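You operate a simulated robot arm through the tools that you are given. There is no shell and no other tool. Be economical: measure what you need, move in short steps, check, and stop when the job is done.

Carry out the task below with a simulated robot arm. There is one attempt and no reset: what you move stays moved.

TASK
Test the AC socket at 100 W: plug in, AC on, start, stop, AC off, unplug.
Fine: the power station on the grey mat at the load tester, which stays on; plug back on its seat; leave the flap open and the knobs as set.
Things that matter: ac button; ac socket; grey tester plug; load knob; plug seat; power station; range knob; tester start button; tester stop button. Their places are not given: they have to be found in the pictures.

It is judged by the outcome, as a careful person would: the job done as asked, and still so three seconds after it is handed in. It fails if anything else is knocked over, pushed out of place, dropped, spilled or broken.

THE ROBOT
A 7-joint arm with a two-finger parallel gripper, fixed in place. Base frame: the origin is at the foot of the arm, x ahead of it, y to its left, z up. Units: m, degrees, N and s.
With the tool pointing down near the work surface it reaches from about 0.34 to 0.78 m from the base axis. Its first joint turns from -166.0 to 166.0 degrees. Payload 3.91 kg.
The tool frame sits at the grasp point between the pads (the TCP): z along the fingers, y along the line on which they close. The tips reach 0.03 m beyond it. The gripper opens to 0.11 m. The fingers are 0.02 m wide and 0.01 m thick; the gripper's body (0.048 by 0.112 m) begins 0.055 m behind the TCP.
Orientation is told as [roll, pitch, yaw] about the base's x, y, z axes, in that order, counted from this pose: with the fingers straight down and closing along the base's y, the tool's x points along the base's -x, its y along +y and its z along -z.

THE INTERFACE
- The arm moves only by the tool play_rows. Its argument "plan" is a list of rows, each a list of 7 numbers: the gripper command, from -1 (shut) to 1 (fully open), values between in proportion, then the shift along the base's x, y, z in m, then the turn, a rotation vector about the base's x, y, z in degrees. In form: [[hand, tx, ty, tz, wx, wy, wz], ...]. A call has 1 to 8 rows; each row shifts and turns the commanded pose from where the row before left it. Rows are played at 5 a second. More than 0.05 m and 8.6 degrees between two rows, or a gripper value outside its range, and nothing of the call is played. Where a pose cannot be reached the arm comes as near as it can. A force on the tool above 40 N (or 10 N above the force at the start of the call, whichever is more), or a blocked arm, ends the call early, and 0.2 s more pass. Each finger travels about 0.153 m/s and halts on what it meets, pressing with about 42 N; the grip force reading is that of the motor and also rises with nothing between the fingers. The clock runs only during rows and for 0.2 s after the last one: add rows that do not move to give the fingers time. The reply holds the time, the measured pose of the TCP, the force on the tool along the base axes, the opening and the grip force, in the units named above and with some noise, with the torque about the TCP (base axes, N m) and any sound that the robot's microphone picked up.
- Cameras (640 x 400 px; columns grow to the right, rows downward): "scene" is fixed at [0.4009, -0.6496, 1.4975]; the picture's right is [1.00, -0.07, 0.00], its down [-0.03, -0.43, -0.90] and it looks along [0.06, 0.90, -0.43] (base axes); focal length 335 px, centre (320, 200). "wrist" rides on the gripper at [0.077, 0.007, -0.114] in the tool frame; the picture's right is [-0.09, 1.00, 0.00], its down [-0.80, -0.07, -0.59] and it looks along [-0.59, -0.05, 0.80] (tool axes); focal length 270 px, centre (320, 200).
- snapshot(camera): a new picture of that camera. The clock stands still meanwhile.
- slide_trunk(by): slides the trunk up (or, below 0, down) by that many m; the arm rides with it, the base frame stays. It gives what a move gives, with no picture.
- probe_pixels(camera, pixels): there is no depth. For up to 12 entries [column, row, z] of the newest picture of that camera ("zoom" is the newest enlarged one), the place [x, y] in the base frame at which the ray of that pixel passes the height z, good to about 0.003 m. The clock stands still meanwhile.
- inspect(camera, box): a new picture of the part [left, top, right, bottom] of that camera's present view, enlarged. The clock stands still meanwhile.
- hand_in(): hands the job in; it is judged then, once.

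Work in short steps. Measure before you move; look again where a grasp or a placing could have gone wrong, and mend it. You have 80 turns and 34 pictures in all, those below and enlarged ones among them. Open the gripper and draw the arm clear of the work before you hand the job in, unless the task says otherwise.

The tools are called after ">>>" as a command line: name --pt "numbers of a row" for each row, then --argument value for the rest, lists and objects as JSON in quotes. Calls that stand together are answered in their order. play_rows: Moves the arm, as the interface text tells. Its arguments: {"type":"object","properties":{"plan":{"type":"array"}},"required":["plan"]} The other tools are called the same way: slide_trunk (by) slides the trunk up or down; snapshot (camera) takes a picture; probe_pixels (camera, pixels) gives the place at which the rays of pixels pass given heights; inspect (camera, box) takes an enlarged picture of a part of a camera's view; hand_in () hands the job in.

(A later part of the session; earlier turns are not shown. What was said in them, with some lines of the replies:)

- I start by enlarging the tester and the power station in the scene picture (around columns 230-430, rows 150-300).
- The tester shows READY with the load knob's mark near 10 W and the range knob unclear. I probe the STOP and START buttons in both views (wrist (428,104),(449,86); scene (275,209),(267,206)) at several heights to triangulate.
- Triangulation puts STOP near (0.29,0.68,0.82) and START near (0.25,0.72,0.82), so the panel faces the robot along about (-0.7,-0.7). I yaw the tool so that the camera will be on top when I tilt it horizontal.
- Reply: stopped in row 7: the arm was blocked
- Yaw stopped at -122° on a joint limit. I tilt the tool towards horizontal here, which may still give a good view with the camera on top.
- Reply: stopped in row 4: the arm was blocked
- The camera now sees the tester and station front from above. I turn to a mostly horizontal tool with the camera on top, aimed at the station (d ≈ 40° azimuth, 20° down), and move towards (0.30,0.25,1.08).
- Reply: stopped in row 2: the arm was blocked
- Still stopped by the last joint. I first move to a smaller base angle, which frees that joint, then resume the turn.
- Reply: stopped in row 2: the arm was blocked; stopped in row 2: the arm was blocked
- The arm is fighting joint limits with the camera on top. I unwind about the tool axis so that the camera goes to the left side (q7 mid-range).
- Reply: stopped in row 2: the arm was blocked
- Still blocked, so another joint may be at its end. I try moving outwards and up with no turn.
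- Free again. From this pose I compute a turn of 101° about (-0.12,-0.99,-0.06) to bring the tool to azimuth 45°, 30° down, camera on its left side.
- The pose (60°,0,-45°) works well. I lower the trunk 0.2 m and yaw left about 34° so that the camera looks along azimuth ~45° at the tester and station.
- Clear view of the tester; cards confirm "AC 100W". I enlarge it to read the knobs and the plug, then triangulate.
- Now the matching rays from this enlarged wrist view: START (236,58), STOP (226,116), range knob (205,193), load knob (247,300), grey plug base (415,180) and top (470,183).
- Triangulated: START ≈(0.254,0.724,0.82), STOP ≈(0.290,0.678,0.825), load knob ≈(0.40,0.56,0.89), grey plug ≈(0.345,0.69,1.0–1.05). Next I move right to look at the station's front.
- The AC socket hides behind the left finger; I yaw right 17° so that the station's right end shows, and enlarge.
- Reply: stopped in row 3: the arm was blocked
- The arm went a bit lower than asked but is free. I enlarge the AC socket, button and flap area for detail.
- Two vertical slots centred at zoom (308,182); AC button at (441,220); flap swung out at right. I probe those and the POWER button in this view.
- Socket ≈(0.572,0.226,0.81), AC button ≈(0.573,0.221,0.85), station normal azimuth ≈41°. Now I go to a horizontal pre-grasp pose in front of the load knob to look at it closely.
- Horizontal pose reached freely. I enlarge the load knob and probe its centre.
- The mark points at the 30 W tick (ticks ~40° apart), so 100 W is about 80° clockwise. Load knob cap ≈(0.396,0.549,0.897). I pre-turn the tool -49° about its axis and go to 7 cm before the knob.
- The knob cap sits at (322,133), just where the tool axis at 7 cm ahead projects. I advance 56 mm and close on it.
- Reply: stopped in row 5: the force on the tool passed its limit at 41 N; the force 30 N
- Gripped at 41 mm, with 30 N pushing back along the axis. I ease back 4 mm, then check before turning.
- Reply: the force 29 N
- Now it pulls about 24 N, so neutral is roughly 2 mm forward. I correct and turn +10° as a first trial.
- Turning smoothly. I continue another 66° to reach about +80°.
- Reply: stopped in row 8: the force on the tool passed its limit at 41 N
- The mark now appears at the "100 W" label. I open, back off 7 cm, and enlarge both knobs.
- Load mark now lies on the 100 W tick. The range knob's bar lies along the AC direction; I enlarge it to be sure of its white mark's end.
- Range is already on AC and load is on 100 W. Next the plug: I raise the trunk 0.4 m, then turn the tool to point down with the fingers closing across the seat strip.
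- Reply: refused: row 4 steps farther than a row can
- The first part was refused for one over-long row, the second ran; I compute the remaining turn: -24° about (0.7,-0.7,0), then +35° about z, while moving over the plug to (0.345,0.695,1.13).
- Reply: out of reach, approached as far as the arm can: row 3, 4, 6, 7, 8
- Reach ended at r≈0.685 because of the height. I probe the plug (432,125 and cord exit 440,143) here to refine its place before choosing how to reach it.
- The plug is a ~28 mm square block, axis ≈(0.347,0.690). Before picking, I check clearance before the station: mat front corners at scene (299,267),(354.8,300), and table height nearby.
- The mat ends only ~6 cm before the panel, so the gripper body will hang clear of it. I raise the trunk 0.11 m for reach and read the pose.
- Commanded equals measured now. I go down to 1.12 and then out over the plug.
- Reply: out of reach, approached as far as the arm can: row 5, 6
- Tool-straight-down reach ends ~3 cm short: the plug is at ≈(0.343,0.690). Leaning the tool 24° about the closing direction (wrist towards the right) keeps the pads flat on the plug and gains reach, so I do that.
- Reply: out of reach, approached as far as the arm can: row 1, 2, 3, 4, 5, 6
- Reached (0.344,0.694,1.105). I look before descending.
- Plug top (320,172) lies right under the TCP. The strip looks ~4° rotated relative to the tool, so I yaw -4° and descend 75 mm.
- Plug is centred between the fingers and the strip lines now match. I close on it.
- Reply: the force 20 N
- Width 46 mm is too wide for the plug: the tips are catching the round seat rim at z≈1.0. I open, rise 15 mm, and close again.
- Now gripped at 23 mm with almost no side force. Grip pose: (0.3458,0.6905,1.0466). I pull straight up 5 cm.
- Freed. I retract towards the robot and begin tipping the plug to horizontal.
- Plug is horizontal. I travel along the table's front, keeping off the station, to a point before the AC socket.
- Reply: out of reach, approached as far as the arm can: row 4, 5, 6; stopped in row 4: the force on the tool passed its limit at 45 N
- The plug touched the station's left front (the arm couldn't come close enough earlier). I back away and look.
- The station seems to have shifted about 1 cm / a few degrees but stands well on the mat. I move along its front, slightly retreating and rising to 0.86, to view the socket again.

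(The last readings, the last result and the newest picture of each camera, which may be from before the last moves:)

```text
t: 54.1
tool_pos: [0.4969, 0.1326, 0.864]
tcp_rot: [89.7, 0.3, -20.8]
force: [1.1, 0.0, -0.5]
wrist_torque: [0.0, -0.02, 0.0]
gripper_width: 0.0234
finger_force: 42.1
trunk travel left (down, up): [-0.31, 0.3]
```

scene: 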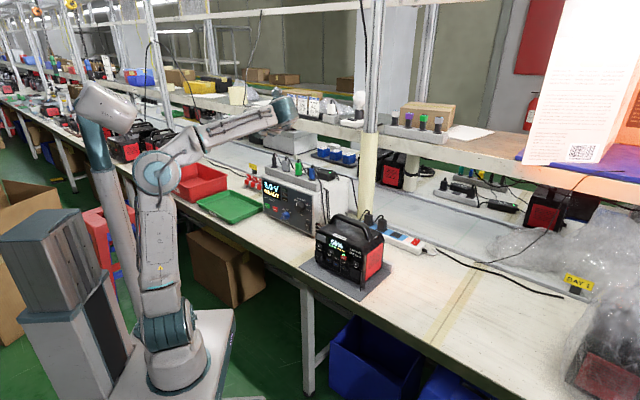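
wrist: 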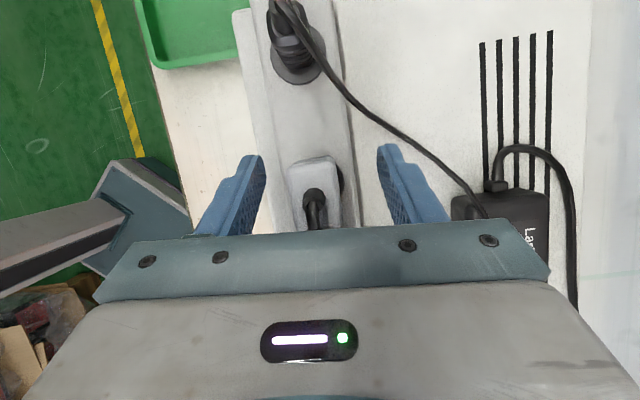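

Clean move. I look through the wrist camera for plug prongs and socket together.

>>> snapshot --camera "wrist"

```text
6 pictures are left
```

wrist: 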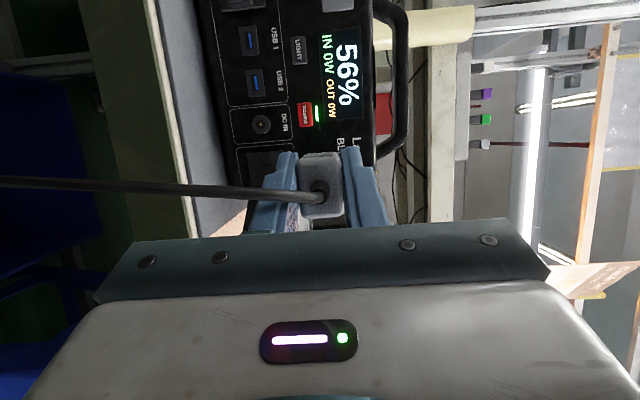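

The socket is partly visible left of the plug around (262,160). I probe the row of sockets at z≈0.81 and enlarge this area.

>>> inspect --camera "wrist" --box '[210, 90, 350, 220]'

>>> probe_pixels --camera "wrist" --pixels '[[261, 124, 0.8095], [254, 84, 0.8095], [249, 40, 0.8095], [306, 116, 0.85]]'

```text
3.08 times, centred on (280, 155) of wrist
```

zoom: 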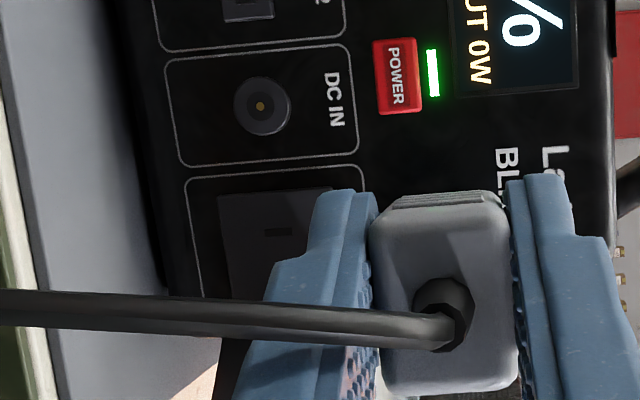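

```text
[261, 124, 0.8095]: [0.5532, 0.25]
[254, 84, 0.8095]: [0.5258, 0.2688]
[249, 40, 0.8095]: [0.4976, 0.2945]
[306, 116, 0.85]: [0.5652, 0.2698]
```

One slot (left) shows at zoom (278,231). I probe it, the DC IN jack and the panel corners.

>>> probe_pixels --camera "zoom" --pixels '[[278, 231, 0.8095], [278, 231, 0.806], [262, 106, 0.8095], [265, 192, 0.8095], [164, 60, 0.785], [186, 185, 0.785], [398, 76, 0.85]]'

```text
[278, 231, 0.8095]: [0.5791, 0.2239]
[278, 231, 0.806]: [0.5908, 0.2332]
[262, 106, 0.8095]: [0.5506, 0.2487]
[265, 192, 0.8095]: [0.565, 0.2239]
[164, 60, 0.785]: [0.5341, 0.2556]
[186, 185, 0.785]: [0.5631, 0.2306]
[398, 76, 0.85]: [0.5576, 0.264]
```

Estimates: panel normal azimuth ≈49°, socket centre ≈(0.578,0.215,0.811). I align the plug (yaw +4.1°) at ~2 cm of free gap before the socket.

>>> play_rows --pt "-1 0.006 0.003 -0.018 0 0 2" --pt "-1 0.01 0.007 -0.018 0 0 2.1" --pt "-1 0.01 0.007 -0.017 0.2 0 0" --pt "-1 0 0 0 0 0 0"

>>> inspect --camera "wrist" --box '[230, 90, 370, 220]'

```text
t: 55.1
tool_pos: [0.5193, 0.1495, 0.8125]
tcp_rot: [89.9, 0.3, -16.6]
force: [-0.3, -0.7, -0.9]
wrist_torque: [-0.01, 0.04, 0.0]
gripper_width: 0.023
finger_force: 41.9
trunk travel left (down, up): [-0.31, 0.3]
```

```text
3.08 times, centred on (300, 155) of wrist
```

zoom: 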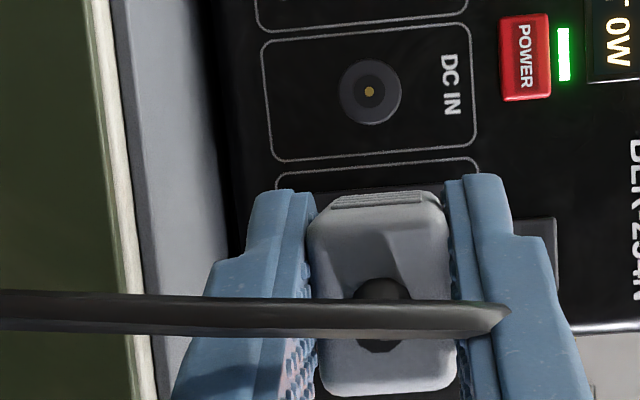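

From camera geometry: jack/socket height ≈0.810, socket lateral ≈4 mm further right than the plug now. I correct (+4 mm right, -2.5 mm down) and advance 24 mm.

>>> play_rows --pt "-1 0.003 -0.0026 -0.0025 0 0 0" --pt "-1 0.0052 0.006 0 0 0 0" --pt "-1 0.0052 0.006 0 0 0 0" --pt "-1 0.0052 0.006 0 0 0 0" --pt "-1 0 0 0 0 0 0"

```text
t: 56.3
tool_pos: [0.5392, 0.1645, 0.8088]
tcp_rot: [89.9, 0.4, -16.6]
force: [-0.4, -0.6, -0.9]
wrist_torque: [-0.02, -0.01, -0.03]
gripper_width: 0.023
finger_force: 42.4
trunk travel left (down, up): [-0.31, 0.3]
```

No contact yet at n≈0.478. I trim 1 mm back left/up and advance 12 mm slowly.

>>> play_rows --pt "-1 -0.0008 0.0007 0.001 0 0 0" --pt "-1 0.002 0.0023 0 0 0 0" --pt "-1 0.002 0.0023 0 0 0 0" --pt "-1 0.002 0.0023 0 0 0 0" --pt "-1 0.002 0.0023 0 0 0 0"

```text
t: 57.5
tool_pos: [0.5451, 0.1745, 0.8101]
tcp_rot: [89.9, 0.4, -16.6]
force: [-0.1, 0.8, -1.5]
wrist_torque: [-0.01, 0.01, -0.01]
gripper_width: 0.0229
finger_force: 42.2
trunk travel left (down, up): [-0.31, 0.3]
```

n≈0.489 and still free. I continue 12 mm more in small steps.

>>> play_rows --pt "-1 0.002 0.0023 0 0 0 0" --pt "-1 0.002 0.0023 0 0 0 0" --pt "-1 0.002 0.0023 0 0 0 0" --pt "-1 0.002 0.0023 0 0 0 0"

```text
t: 58.5
tool_pos: [0.5545, 0.1836, 0.8114]
tcp_rot: [89.9, 0.4, -16.6]
force: [-4.5, -2.8, -1.3]
wrist_torque: [-0.03, -0.02, 0.04]
gripper_width: 0.0228
finger_force: 42.3
trunk travel left (down, up): [-0.31, 0.3]
```

n≈0.502, a light 5 N contact begins. I push on a few mm and watch force.

>>> play_rows --pt "-1 0.002 0.0023 0 0 0 0" --pt "-1 0.002 0.0023 0 0 0 0" --pt "-1 0 0 0 0 0 0"

```text
t: 59.1
tool_pos: [0.5552, 0.1843, 0.8109]
tcp_rot: [89.9, 0.3, -16.7]
force: [-20.2, -25.0, 10.1]
wrist_torque: [0.08, -0.18, -0.3]
gripper_width: 0.0234
finger_force: 42.3
trunk travel left (down, up): [-0.31, 0.3]
stopped in row 2: the force on the tool passed its limit at 40 N (the readings are from after the stop); the commanded pose is now the measured one
```

Firm stop at n≈0.503. I look closely to tell whether the plug is seated or the prongs are on the face.

>>> inspect --camera "wrist" --box '[250, 110, 370, 210]'

```text
4.00 times, centred on (310, 160) of wrist
```

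zoom: 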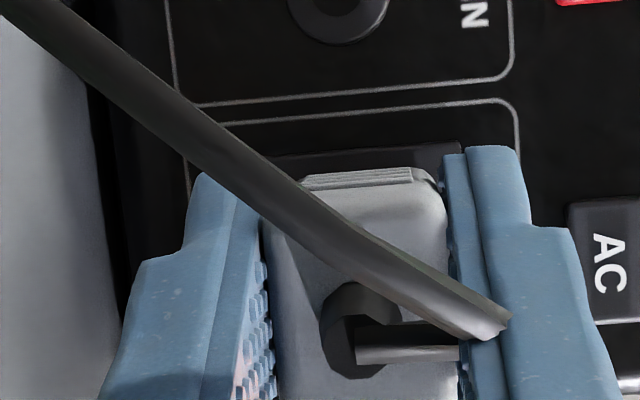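

The plug's front now meets the socket face and the travel fits full insertion; the tester's voltage will confirm it. I relax 1 mm, open slightly, and withdraw straight back.

>>> play_rows --pt "-1 -0.0007 -0.0008 0 0 0 0" --pt "-0.45 0 0 0 0 0 0" --pt "-0.35 0 0 0 0 0 0" --pt "-0.3 0 0 0 0 0 0"

>>> play_rows --pt "-0.3 -0.0066 -0.0075 0 0 0 0" --pt "-0.3 -0.0131 -0.015 0 0 0 0" --pt "-0.3 -0.0131 -0.015 0 0 0 0" --pt "-0.3 -0.0131 -0.015 0 0 0 0" --pt "-0.3 -0.0131 -0.015 0 0 0 0"

```text
t: 60.1
tool_pos: [0.5538, 0.1859, 0.8071]
tcp_rot: [89.8, 0.4, -16.4]
force: [0.6, 0.1, 0.0]
wrist_torque: [-0.01, 0.02, 0.02]
gripper_width: 0.0385
finger_force: 0.1
trunk travel left (down, up): [-0.31, 0.3]
```

```text
t: 61.3
tool_pos: [0.4935, 0.1174, 0.8093]
tcp_rot: [89.8, 0.4, -16.5]
force: [0.2, 0.1, -1.3]
wrist_torque: [-0.02, -0.03, 0.01]
gripper_width: 0.0385
finger_force: 0.1
trunk travel left (down, up): [-0.31, 0.3]
```

Withdrawn cleanly. AC button centre ≈ lateral 0.299, z 0.850. I close the fingers, tip the nose down 25° (to keep the body above the cord), and go to ~3.5 cm before the button.

>>> play_rows --pt "-1 0 0 0.03 0 0 0" --pt "-1 0 0 0.014 -8 2.37 0" --pt "-1 0.01 0.01 0 -8 2.37 0" --pt "-1 0.015 0.015 0 -8 2.37 0" --pt "-1 0.0178 0.0144 0 0 0 0" --pt "-1 0 0 0 0 0 0"

```text
t: 62.7
tool_pos: [0.541, 0.1582, 0.8541]
tcp_rot: [64.6, 0.3, -16.7]
force: [-0.3, 0.8, -0.4]
wrist_torque: [-0.01, 0.02, 0.03]
gripper_width: 0.0
finger_force: 37.7
trunk travel left (down, up): [-0.31, 0.3]
```

I trim 2 mm left and advance in decreasing steps towards the button.

>>> play_rows --pt "-1 0.0045 0.0085 0 0 0 0" --pt "-1 0.0052 0.006 0 0 0 0" --pt "-1 0.0026 0.003 0 0 0 0" --pt "-1 0.0013 0.0015 0 0 0 0" --pt "-1 0.0013 0.0015 0 0 0 0" --pt "-1 0.0013 0.0015 0 0 0 0" --pt "-1 0.0013 0.0015 0 0 0 0"

```text
t: 64.3
tool_pos: [0.5556, 0.1816, 0.8531]
tcp_rot: [64.8, 0.3, -16.7]
force: [0.9, -0.8, -0.8]
wrist_torque: [-0.01, 0.01, -0.01]
gripper_width: 0.0
finger_force: 37.6
trunk travel left (down, up): [-0.31, 0.3]
```

No contact yet (n≈0.502). I keep advancing 1.5 mm per row.

>>> play_rows --pt "-1 0.001 0.0011 0 0 0 0" --pt "-1 0.001 0.0011 0 0 0 0" --pt "-1 0.001 0.0011 0 0 0 0" --pt "-1 0.001 0.0011 0 0 0 0" --pt "-1 0.001 0.0011 0 0 0 0"

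```text
t: 65.5
tool_pos: [0.5598, 0.1848, 0.8525]
tcp_rot: [64.7, 0.3, -16.6]
force: [0.4, 0.2, -0.1]
wrist_torque: [0.03, -0.02, 0.0]
gripper_width: 0.0002
finger_force: 37.8
trunk travel left (down, up): [-0.31, 0.3]
```

Still free at n≈0.507; I continue.

>>> play_rows --pt "-1 0.001 0.0011 0 0 0 0" --pt "-1 0.001 0.0011 0 0 0 0" --pt "-1 0.001 0.0011 0 0 0 0" --pt "-1 0.001 0.0011 0 0 0 0" --pt "-1 0.001 0.0011 0 0 0 0" --pt "-1 0.001 0.0011 0 0 0 0" --pt "-1 0.001 0.0011 0 0 0 0" --pt "-1 0.001 0.0011 0 0 0 0"

```text
t: 67.3
tool_pos: [0.5671, 0.1928, 0.8548]
tcp_rot: [64.8, 0.3, -16.7]
force: [-22.8, -16.3, 0.1]
wrist_torque: [-0.04, 0.08, 0.35]
gripper_width: 0.0
finger_force: 37.5
trunk travel left (down, up): [-0.31, 0.3]
heard: click
```

A click: AC pressed (28 N). I withdraw along the normal.

>>> play_rows --pt "-1 -0.01 -0.0115 0.003 0 0 0" --pt "-1 -0.02 -0.023 0.01 0 0 0" --pt "-1 -0.03 -0.034 0.02 0 0 0" --pt "-1 -0.03 -0.03 0.02 0 0 0"

```text
t: 68.3
tool_pos: [0.4781, 0.0991, 0.9066]
tcp_rot: [64.7, 0.4, -16.7]
force: [1.3, -0.2, 0.3]
wrist_torque: [0.03, 0.02, 0.02]
gripper_width: 0.0001
finger_force: 37.9
trunk travel left (down, up): [-0.31, 0.3]
```

Next START at ≈(0.254,0.723,0.820). I travel in an arc before the station, high over the cord.

>>> play_rows --pt "-1 -0.0245 0.03 0.012 0 0 -3.3" --pt "-1 -0.0245 0.03 0.012 0 0 -3.3" --pt "-1 -0.0245 0.03 0.012 0 0 -3.3" --pt "-1 -0.0245 0.03 0.01 0 0 -3.4"

>>> play_rows --pt "-1 -0.0217 0.0383 0 0 0 0" --pt "-1 -0.0217 0.0383 0 0 0 0" --pt "-1 -0.0217 0.0383 0 0 0 0" --pt "-1 -0.0217 0.0383 0 0 0 0" --pt "-1 -0.0217 0.0383 0 0 0 0" --pt "-1 -0.0217 0.0383 0 0 0 0"

```text
t: 69.3
tool_pos: [0.3791, 0.2221, 0.9488]
tcp_rot: [64.9, 0.4, -30.0]
force: [0.7, 0.0, 0.0]
wrist_torque: [-0.01, 0.02, 0.03]
gripper_width: 0.0003
finger_force: 37.5
trunk travel left (down, up): [-0.31, 0.3]
```

```text
t: 70.7
tool_pos: [0.2498, 0.4495, 0.9514]
tcp_rot: [64.7, 0.4, -30.1]
force: [0.3, -0.2, 0.6]
wrist_torque: [-0.01, 0.01, 0.0]
gripper_width: 0.0003
finger_force: 37.2
trunk travel left (down, up): [-0.31, 0.3]
```

Good. On to a point 5 cm before START.

>>> play_rows --pt "-1 -0.0087 0.0356 -0.0212 0 0 0" --pt "-1 -0.0087 0.0356 -0.0212 0 0 0" --pt "-1 -0.0087 0.0356 -0.0212 0 0 0" --pt "-1 -0.0087 0.0356 -0.0212 0 0 0" --pt "-1 -0.0087 0.0356 -0.0212 0 0 0" --pt "-1 -0.0087 0.0356 -0.0212 0 0 0"

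>>> inspect --camera "wrist" --box '[200, 0, 440, 215]'

```text
t: 72.1
tool_pos: [0.1984, 0.6613, 0.827]
tcp_rot: [64.9, 0.4, -30.0]
force: [-0.9, 0.3, 0.1]
wrist_torque: [-0.02, -0.02, -0.01]
gripper_width: 0.0
finger_force: 37.5
trunk travel left (down, up): [-0.31, 0.3]
```

```text
1.86 times, centred on (320, 108) of wrist
```

zoom: 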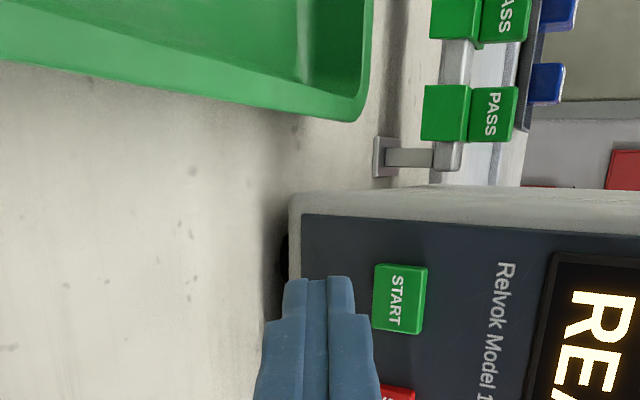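

START is at zoom (400,298), STOP below at (397,395), finger tips at (320,278). I probe START at two heights for exact aim.

>>> probe_pixels --camera "zoom" --pixels '[[400, 298, 0.82], [400, 298, 0.825], [375, 298, 0.82], [428, 298, 0.82], [320, 280, 0.8], [398, 393, 0.82], [398, 393, 0.825], [302, 215, 0.79], [302, 215, 0.8]]'

```text
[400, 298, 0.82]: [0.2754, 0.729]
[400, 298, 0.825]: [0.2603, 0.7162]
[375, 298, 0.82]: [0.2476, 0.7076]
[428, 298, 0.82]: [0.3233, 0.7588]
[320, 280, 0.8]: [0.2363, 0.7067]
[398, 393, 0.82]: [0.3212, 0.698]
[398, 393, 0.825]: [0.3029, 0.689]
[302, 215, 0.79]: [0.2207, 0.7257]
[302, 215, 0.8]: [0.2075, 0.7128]
```

Aim: START at ≈(0.260,0.717,0.825). I shift 5 mm right, 2 mm up and advance along the panel normal until it clicks.

>>> play_rows --pt "-1 0.0143 0.0068 0.002 0 0 0" --pt "-1 0.0072 0.007 0 0 0 0" --pt "-1 0.0058 0.0056 0 0 0 0" --pt "-1 0.0014 0.0014 0 0 0 0" --pt "-1 0.0014 0.0014 0 0 0 0" --pt "-1 0.0014 0.0014 0 0 0 0" --pt "-1 0.0014 0.0014 0 0 0 0" --pt "-1 0.0014 0.0014 0 0 0 0"

```text
t: 73.9
tool_pos: [0.2332, 0.687, 0.8267]
tcp_rot: [64.8, 0.4, -30.0]
force: [-1.8, -3.8, 0.4]
wrist_torque: [0.0, -0.01, -0.05]
gripper_width: 0.0
finger_force: 37.8
trunk travel left (down, up): [-0.31, 0.3]
heard: click
```

Click at START (4 N). I back off up and left to see the tester's display and let a second or so pass.

>>> play_rows --pt "-1 -0.02 -0.02 0.01 0 0 0" --pt "-1 -0.02 -0.03 0.02 0 0 0" --pt "-1 0 -0.03 0.02 0 0 0" --pt "-1 0 0 0 0 0 0" --pt "-1 0 0 0 0 0 0" --pt "-1 0 0 0 0 0 0"

>>> snapshot --camera "wrist"

```text
t: 75.3
tool_pos: [0.1928, 0.6051, 0.8751]
tcp_rot: [64.7, 0.4, -30.0]
force: [-0.2, 0.6, -0.2]
wrist_torque: [-0.01, 0.0, 0.0]
gripper_width: 0.0
finger_force: 37.4
trunk travel left (down, up): [-0.31, 0.3]
```

```text
1 pictures are left
```

wrist: 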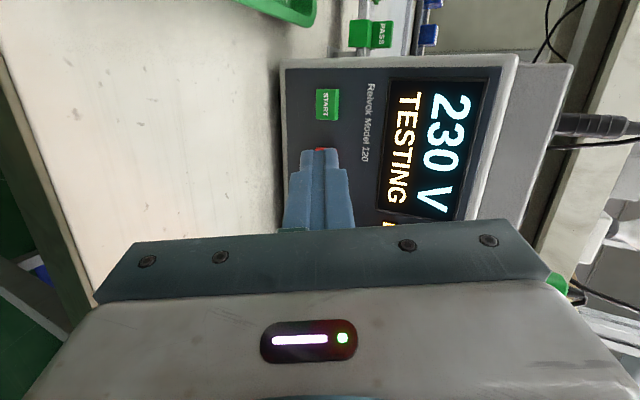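

"230 V TESTING": plug seated and AC on. I move before STOP (≈ START shifted 54 mm along the panel) and give the test a few seconds.

>>> play_rows --pt "-1 0.021 0.004 -0.024 0 0 0" --pt "-1 0.021 0.004 -0.024 0 0 0" --pt "-1 0 0 0 0 0 0" --pt "-1 0 0 0 0 0 0" --pt "-1 0 0 0 0 0 0" --pt "-1 0 0 0 0 0 0" --pt "-1 0 0 0 0 0 0" --pt "-1 0 0 0 0 0 0"

>>> play_rows --pt "-1 0 0 0 0 0 0" --pt "-1 0 0 0 0 0 0" --pt "-1 0 0 0 0 0 0" --pt "-1 0 0 0 0 0 0" --pt "-1 0 0 0 0 0 0" --pt "-1 0 0 0 0 0 0" --pt "-1 0 0 0 0 0 0" --pt "-1 0 0 0 0 0 0"

>>> play_rows --pt "-1 0 0 0 0 0 0" --pt "-1 0 0 0 0 0 0" --pt "-1 0 0 0 0 0 0" --pt "-1 0 0 0 0 0 0" --pt "-1 0 0 0 0 0 0" --pt "-1 0 0 0 0 0 0" --pt "-1 0 0 0 0 0 0" --pt "-1 0 0 0 0 0 0"

```text
t: 77.1
tool_pos: [0.2363, 0.6153, 0.83]
tcp_rot: [64.7, 0.3, -30.0]
force: [0.0, -0.9, 0.2]
wrist_torque: [0.02, 0.0, -0.02]
gripper_width: 0.0
finger_force: 38.1
trunk travel left (down, up): [-0.31, 0.3]
```

```text
t: 78.9
tool_pos: [0.2359, 0.6163, 0.829]
tcp_rot: [64.8, 0.3, -30.0]
force: [0.3, -0.3, -0.2]
wrist_torque: [0.0, 0.01, -0.05]
gripper_width: 0.0
finger_force: 37.9
trunk travel left (down, up): [-0.31, 0.3]
```

```text
t: 80.7
tool_pos: [0.2366, 0.6156, 0.8298]
tcp_rot: [64.7, 0.5, -30.0]
force: [0.7, 0.5, 0.4]
wrist_torque: [0.0, 0.01, 0.01]
gripper_width: 0.0
finger_force: 37.6
trunk travel left (down, up): [-0.31, 0.3]
```

About 7 s of testing have passed. I press STOP: lateral matches; advance along the normal until it clicks.

>>> play_rows --pt "-1 0.0129 0.0125 -0.002 0 0 0" --pt "-1 0.0108 0.0104 0 0 0 0" --pt "-1 0.0043 0.0042 0 0 0 0" --pt "-1 0.0014 0.0014 0 0 0 0" --pt "-1 0.0014 0.0014 0 0 0 0" --pt "-1 0.0014 0.0014 0 0 0 0" --pt "-1 0.0014 0.0014 0 0 0 0"

```text
t: 82.3
tool_pos: [0.2684, 0.6484, 0.8258]
tcp_rot: [64.7, 0.4, -29.9]
force: [-2.1, -1.4, 1.2]
wrist_torque: [-0.03, -0.02, -0.02]
gripper_width: 0.0
finger_force: 37.7
trunk travel left (down, up): [-0.31, 0.3]
heard: click
```

STOP clicked. I back off and return along the same arc to the AC button.

>>> play_rows --pt "-1 -0.015 -0.015 0.005 0 0 0" --pt "-1 -0.015 -0.015 0.015 0 0 0" --pt "-1 0.0024 -0.0336 0.021 0 0 0" --pt "-1 0.0024 -0.0336 0.021 0 0 0" --pt "-1 0.0024 -0.0336 0.021 0 0 0" --pt "-1 0.0024 -0.0336 0.021 0 0 0" --pt "-1 0.0024 -0.0336 0.021 0 0 0"

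>>> play_rows --pt "-1 0.0217 -0.0383 0 0 0 0" --pt "-1 0.0217 -0.0383 0 0 0 0" --pt "-1 0.0217 -0.0383 0 0 0 0" --pt "-1 0.0217 -0.0383 0 0 0 0" --pt "-1 0.0217 -0.0383 0 0 0 0" --pt "-1 0.0217 -0.0383 0 0 0 0"

>>> play_rows --pt "-1 0.0245 -0.03 -0.012 0 0 3.3" --pt "-1 0.0245 -0.03 -0.012 0 0 3.3" --pt "-1 0.0245 -0.03 -0.012 0 0 3.3" --pt "-1 0.0245 -0.03 -0.008 0 0 3.4"

```text
t: 83.9
tool_pos: [0.2502, 0.4543, 0.9558]
tcp_rot: [64.6, 0.4, -30.0]
force: [-0.2, 0.3, -1.0]
wrist_torque: [-0.01, -0.02, 0.0]
gripper_width: 0.0
finger_force: 37.9
trunk travel left (down, up): [-0.31, 0.3]
```

```text
t: 85.3
tool_pos: [0.3814, 0.2217, 0.9512]
tcp_rot: [64.7, 0.5, -30.0]
force: [-0.9, 0.0, -0.1]
wrist_torque: [0.02, 0.0, 0.0]
gripper_width: 0.0
finger_force: 38.0
trunk travel left (down, up): [-0.31, 0.3]
```

```text
t: 86.3
tool_pos: [0.4797, 0.0998, 0.906]
tcp_rot: [64.8, 0.4, -16.7]
force: [-0.3, 0.2, 0.3]
wrist_torque: [0.0, -0.03, -0.04]
gripper_width: 0.0
finger_force: 37.7
trunk travel left (down, up): [-0.31, 0.3]
```

Now to the point ~4 cm before the AC button, then the same press line (last press ended at (0.567,0.193,0.855)).

>>> play_rows --pt "-1 0.015 0.015 -0.026 0 0 0" --pt "-1 0.022 0.022 -0.026 0 0 0" --pt "-1 0.022 0.023 0 0 0 0" --pt "-1 0.0092 0.0105 0 0 0 0" --pt "-1 0.0066 0.0075 0 0 0 0" --pt "-1 0 0 0 0 0 0"

```text
t: 87.7
tool_pos: [0.5545, 0.1776, 0.854]
tcp_rot: [64.7, 0.4, -16.8]
force: [-0.1, -0.9, -0.5]
wrist_torque: [0.03, 0.02, -0.04]
gripper_width: 0.0
finger_force: 37.8
trunk travel left (down, up): [-0.31, 0.3]
```

Aligned (lateral 0.302). I advance in small rows.

>>> play_rows --pt "-1 0.0013 0.0015 0 0 0 0" --pt "-1 0.0013 0.0015 0 0 0 0" --pt "-1 0.0013 0.0015 0 0 0 0" --pt "-1 0.0013 0.0015 0 0 0 0" --pt "-1 0.0013 0.0015 0 0 0 0" --pt "-1 0.001 0.0011 0 0 0 0" --pt "-1 0.001 0.0011 0 0 0 0"

```text
t: 89.3
tool_pos: [0.5626, 0.1878, 0.8553]
tcp_rot: [64.8, 0.4, -16.7]
force: [0.1, -0.3, -0.6]
wrist_torque: [0.01, -0.02, -0.02]
gripper_width: 0.0
finger_force: 36.9
trunk travel left (down, up): [-0.31, 0.3]
```

No contact yet at n≈0.511; further small rows.

>>> play_rows --pt "-1 0.0008 0.0009 0 0 0 0" --pt "-1 0.0008 0.0009 0 0 0 0" --pt "-1 0.0008 0.0009 0 0 0 0" --pt "-1 0.0008 0.0009 0 0 0 0" --pt "-1 0.0008 0.0009 0 0 0 0" --pt "-1 0.0008 0.0009 0 0 0 0"

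```text
t: 90.7
tool_pos: [0.5686, 0.1939, 0.8571]
tcp_rot: [64.8, 0.4, -16.6]
force: [-6.7, -7.6, 3.2]
wrist_torque: [0.05, -0.01, 0.07]
gripper_width: 0.0
finger_force: 37.6
trunk travel left (down, up): [-0.31, 0.3]
heard: click
```

Click: AC off. I withdraw, straighten the tool to horizontal and come back before the plug with the fingers 38 mm open.

>>> play_rows --pt "-1 -0.01 -0.0115 0.001 0 0 0" --pt "-1 -0.02 -0.023 0.01 0 0 0" --pt "-1 -0.025 -0.028 0.02 0 0 0" --pt "-0.3 -0.02 -0.014 0 8 -2.37 0" --pt "-0.3 0 0 0 8 -2.37 0" --pt "-0.3 0 0 0 8 -2.37 0"

```text
t: 92.1
tool_pos: [0.4932, 0.1185, 0.8857]
tcp_rot: [89.9, 0.4, -16.6]
force: [-0.5, 0.3, 0.9]
wrist_torque: [0.01, 0.0, -0.03]
gripper_width: 0.0382
finger_force: 0.0
trunk travel left (down, up): [-0.31, 0.3]
```

I lower to z 0.808 and check for contact.

>>> play_rows --pt "-0.3 0 -0.0005 -0.026 0 0 0" --pt "-0.3 0 -0.0005 -0.026 0 0 0" --pt "-0.3 0.0003 0 -0.0257 0 0 0" --pt "-0.3 0 0 0 0 0 0"

>>> play_rows --pt "-0.3 0.0131 0.015 0 0 0 0" --pt "-0.3 0.0131 0.015 0 0 0 0" --pt "-0.3 0.0131 0.015 0 0 0 0" --pt "-0.3 0.0131 0.015 0 0 0 0" --pt "-0.3 0.0076 0.0083 0 0 0 0" --pt "-0.3 0 0 0 0 0 0"

```text
t: 93.1
tool_pos: [0.4918, 0.1172, 0.8073]
tcp_rot: [89.9, 0.4, -16.5]
force: [-0.2, -0.1, 0.3]
wrist_torque: [-0.04, 0.02, -0.02]
gripper_width: 0.0384
finger_force: 0.1
trunk travel left (down, up): [-0.31, 0.3]
```

```text
t: 94.5
tool_pos: [0.5523, 0.1835, 0.8096]
tcp_rot: [89.8, 0.3, -16.6]
force: [-0.3, -0.3, -1.0]
wrist_torque: [0.0, 0.0, 0.0]
gripper_width: 0.0386
finger_force: 0.1
trunk travel left (down, up): [-0.31, 0.3]
```

In place within ~2 mm of where I let go. I close on the plug.

>>> play_rows --pt "-1 0.001 0.001 0 0 0 0" --pt "-1 0 0 0 0 0 0" --pt "-1 0 0 0 0 0 0"

```text
t: 95.3
tool_pos: [0.5538, 0.1828, 0.8116]
tcp_rot: [89.8, 0.4, -16.6]
force: [-8.0, -9.6, 10.2]
wrist_torque: [0.13, -0.08, 0.05]
gripper_width: 0.0233
finger_force: 42.4
trunk travel left (down, up): [-0.31, 0.3]
```

Gripped at 23.3 mm. I pull straight out along the normal.

>>> play_rows --pt "-1 -0.0052 -0.006 0 0 0 0" --pt "-1 -0.0066 -0.0075 0 0 0 0" --pt "-1 -0.0066 -0.0075 0 0 0 0" --pt "-1 -0.0131 -0.015 0 0 0 0" --pt "-1 -0.0131 -0.015 0 0 0 0" --pt "-1 -0.0131 -0.015 0 0 0 0"

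```text
t: 96.7
tool_pos: [0.4956, 0.119, 0.8102]
tcp_rot: [89.8, 0.4, -16.5]
force: [0.5, 0.5, -0.7]
wrist_torque: [-0.03, -0.04, 0.02]
gripper_width: 0.023
finger_force: 41.7
trunk travel left (down, up): [-0.31, 0.3]
```

Plug out. I raise the trunk 0.3 m to clear everything, then travel back towards the tester.

>>> slide_trunk --by 0.3

>>> play_rows --pt "-1 -0.022 0.041 0 0 0 -1" --pt "-1 -0.022 0.041 0 0 0 -1" --pt "-1 -0.022 0.041 0 0 0 -1" --pt "-1 -0.022 0.041 0 0 0 -1" --pt "-1 -0.022 0.041 0 0 0 -1" --pt "-1 -0.022 0.041 0 0 0 -1" --pt "-1 -0.022 0.041 0 0 0 -1" --pt "-1 -0.022 0.041 0 0 0 -1.3"

```text
t: 99.7
tool_pos: [0.4965, 0.1195, 1.1087]
tcp_rot: [89.9, 0.4, -16.6]
force: [0.1, -0.3, -0.7]
wrist_torque: [0.02, 0.01, 0.01]
gripper_width: 0.0231
finger_force: 42.1
trunk travel left (down, up): [-0.61, 0.0]
```

```text
t: 101.5
tool_pos: [0.3148, 0.4472, 1.1106]
tcp_rot: [89.8, 0.4, -24.8]
force: [-0.2, 0.6, -0.5]
wrist_torque: [0.0, 0.02, -0.04]
gripper_width: 0.0228
finger_force: 42.3
trunk travel left (down, up): [-0.61, 0.0]
```

I move to the earlier turning point and tip the plug back to vertical (reverse of before).

>>> play_rows --pt "-1 -0.02 0.042 0.002 0 0 0" --pt "-1 -0.02 0.042 0.003 0 0 0" --pt "-1 -0.02 0.041 0 0 0 0" --pt "-1 0 0 0 -5.35 6.2 0" --pt "-1 0 0 0 -5.35 6.2 0" --pt "-1 0 0 0 -5.35 6.2 0" --pt "-1 0 0 0 -5.35 6.2 0" --pt "-1 0 0 0 -5.35 6.2 0"

>>> play_rows --pt "-1 0 0 0 -5.35 6.2 0" --pt "-1 0 0 0 -5.35 6.2 0" --pt "-1 0 0 0 -5.35 6.2 0" --pt "-1 0 0 0 -5.35 6.2 0" --pt "-1 0 0 0 -5.35 6.2 0" --pt "-1 0 0 0 -5.2 6.0 0" --pt "-1 0 0 0 0 0 0"

```text
t: 103.3
tool_pos: [0.2574, 0.5724, 1.1144]
tcp_rot: [51.3, 16.1, -30.5]
force: [-0.5, -0.1, -0.2]
wrist_torque: [0.01, 0.01, 0.01]
gripper_width: 0.0233
finger_force: 41.8
trunk travel left (down, up): [-0.61, 0.0]
```

```text
t: 104.9
tool_pos: [0.2576, 0.573, 1.1148]
tcp_rot: [-0.3, 24.4, -49.6]
force: [-0.1, 0.0, -0.5]
wrist_torque: [-0.04, 0.0, 0.01]
gripper_width: 0.023
finger_force: 41.7
trunk travel left (down, up): [-0.61, 0.0]
```

Orientation is back at the pick pose (24.4°, -49.6°). I move over the seat at (0.345,0.690,1.10).

>>> play_rows --pt "-1 0.0218 0.0293 -0.003 0 0 0.3" --pt "-1 0.0218 0.0293 -0.003 0 0 0" --pt "-1 0.0218 0.0293 -0.003 0 0 0" --pt "-1 0.0218 0.0293 -0.003 0 0 0" --pt "-1 0 0 0 0 0 0"

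```text
t: 106.1
tool_pos: [0.3502, 0.6877, 1.1035]
tcp_rot: [-0.2, 24.4, -49.3]
force: [-0.5, 0.2, -0.1]
wrist_torque: [-0.03, -0.02, 0.01]
gripper_width: 0.0232
finger_force: 42.3
trunk travel left (down, up): [-0.61, 0.0]
```

Reading is ~4 mm off; I correct and read again.

>>> play_rows --pt "-1 -0.004 0.0025 -0.005 0 0 0" --pt "-1 0 0 0 0 0 0"

>>> play_rows --pt "-1 0 0 0 0 0 0"

>>> play_rows --pt "-1 0 0 0 0 0 0"

```text
t: 106.7
tool_pos: [0.3445, 0.6905, 1.0968]
tcp_rot: [-0.2, 24.4, -49.4]
force: [0.4, -0.4, -0.6]
wrist_torque: [0.0, 0.03, 0.01]
gripper_width: 0.0233
finger_force: 42.0
trunk travel left (down, up): [-0.61, 0.0]
```

```text
t: 107.1
tool_pos: [0.3438, 0.6912, 1.0957]
tcp_rot: [-0.2, 24.5, -49.3]
force: [0.0, 0.3, 0.1]
wrist_torque: [0.02, -0.02, 0.02]
gripper_width: 0.0231
finger_force: 41.9
trunk travel left (down, up): [-0.61, 0.0]
```

```text
t: 107.5
tool_pos: [0.3435, 0.6905, 1.0968]
tcp_rot: [-0.2, 24.4, -49.3]
force: [0.2, 0.3, -1.3]
wrist_torque: [-0.02, 0.01, -0.02]
gripper_width: 0.0231
finger_force: 42.5
trunk travel left (down, up): [-0.61, 0.0]
5 turns are left
```

Readings match the post-lift pose. I descend 50 mm with decreasing steps.

>>> play_rows --pt "-1 0.0003 -0.0003 -0.018 0 0 0" --pt "-1 0 0 -0.012 0 0 0" --pt "-1 0 0 -0.008 0 0 0" --pt "-1 0 0 -0.006 0 0 0" --pt "-1 0 0 -0.004 0 0 0" --pt "-1 0 0 -0.002 0 0 0"

```text
t: 108.9
tool_pos: [0.3429, 0.6918, 1.0477]
tcp_rot: [-0.1, 24.5, -49.2]
force: [1.3, 1.4, 5.5]
wrist_torque: [0.02, -0.14, 0.01]
gripper_width: 0.023
finger_force: 42.4
trunk travel left (down, up): [-0.61, 0.0]
4 turns are left
```

Seated depth reached with 5 N. I press 1.5 mm more, open, rise clear, and look.

>>> play_rows --pt "-1 0 0 -0.0015 0 0 0" --pt "-1 0 0 0 0 0 0"

>>> play_rows --pt "-0.2 0 0 0 0 0 0" --pt "0.2 0 0 0 0 0 0" --pt "0.2 0 0 0 0 0 0" --pt "0.2 0 0 0.02 0 0 0" --pt "0.2 0 0 0.02 0 0 0" --pt "0.2 0 0 0.02 0 0 0"

>>> snapshot --camera "wrist"

```text
t: 109.5
tool_pos: [0.3424, 0.6909, 1.049]
tcp_rot: [0.0, 24.6, -49.3]
force: [3.9, 3.8, 20.1]
wrist_torque: [-0.09, -0.41, 0.07]
gripper_width: 0.0232
finger_force: 41.7
trunk travel left (down, up): [-0.61, 0.0]
```

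```text
t: 110.9
tool_pos: [0.3426, 0.6915, 1.106]
tcp_rot: [-0.2, 24.3, -49.4]
force: [0.4, 1.0, 0.1]
wrist_torque: [-0.03, -0.03, 0.0]
gripper_width: 0.0662
finger_force: 0.0
trunk travel left (down, up): [-0.61, 0.0]
```

```text
0 pictures are left
3 turns are left
```

wrist: 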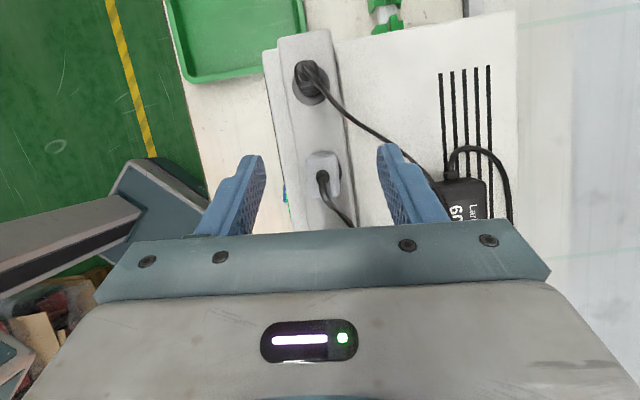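

The plug sits upright on its seat just as before (top at (323,170)). I open fully and draw the arm back clear.

>>> play_rows --pt "0.3 -0.025 -0.03 0.02 0 0 0" --pt "0.5 -0.025 -0.03 0.02 0 0 0" --pt "1 -0.025 -0.03 0.02 0 0 0" --pt "1 -0.025 -0.03 0.02 0 0 0" --pt "1 -0.01 -0.03 0.02 0 0 0" --pt "1 0 0 0 0 0 0"

```text
t: 112.3
tool_pos: [0.232, 0.5388, 1.2052]
tcp_rot: [-0.2, 24.4, -49.3]
force: [0.3, -0.2, -0.8]
wrist_torque: [0.01, 0.01, -0.01]
gripper_width: 0.1102
finger_force: 0.1
trunk travel left (down, up): [-0.61, 0.0]
2 turns are left
```

The gripper is open and the arm is clear, so I hand in.

>>> hand_in

```text
The job is handed in.
```

I ran the AC socket test at 100 W, and the grey plug is back on its seat. While I carried the plug past, it bumped the power station, which moved about 1 cm and turned a few degrees. It was still standing on the mat when I last looked at it.

- **Test:** I turned the load knob from 30 W to 100 W. The range knob was already on AC. After AC on and start, the tester showed "230 V TESTING".
- **Stop and AC off:** the test ran about 7 s before I pressed stop. Stop and AC off each clicked, but I had too few pictures left to check the displays afterwards, so I did not see a pass or fail result.
- **Left as asked:** the flap was not closed, the knobs are as set, the tester is still on, and the arm is drawn clear with the gripper open.
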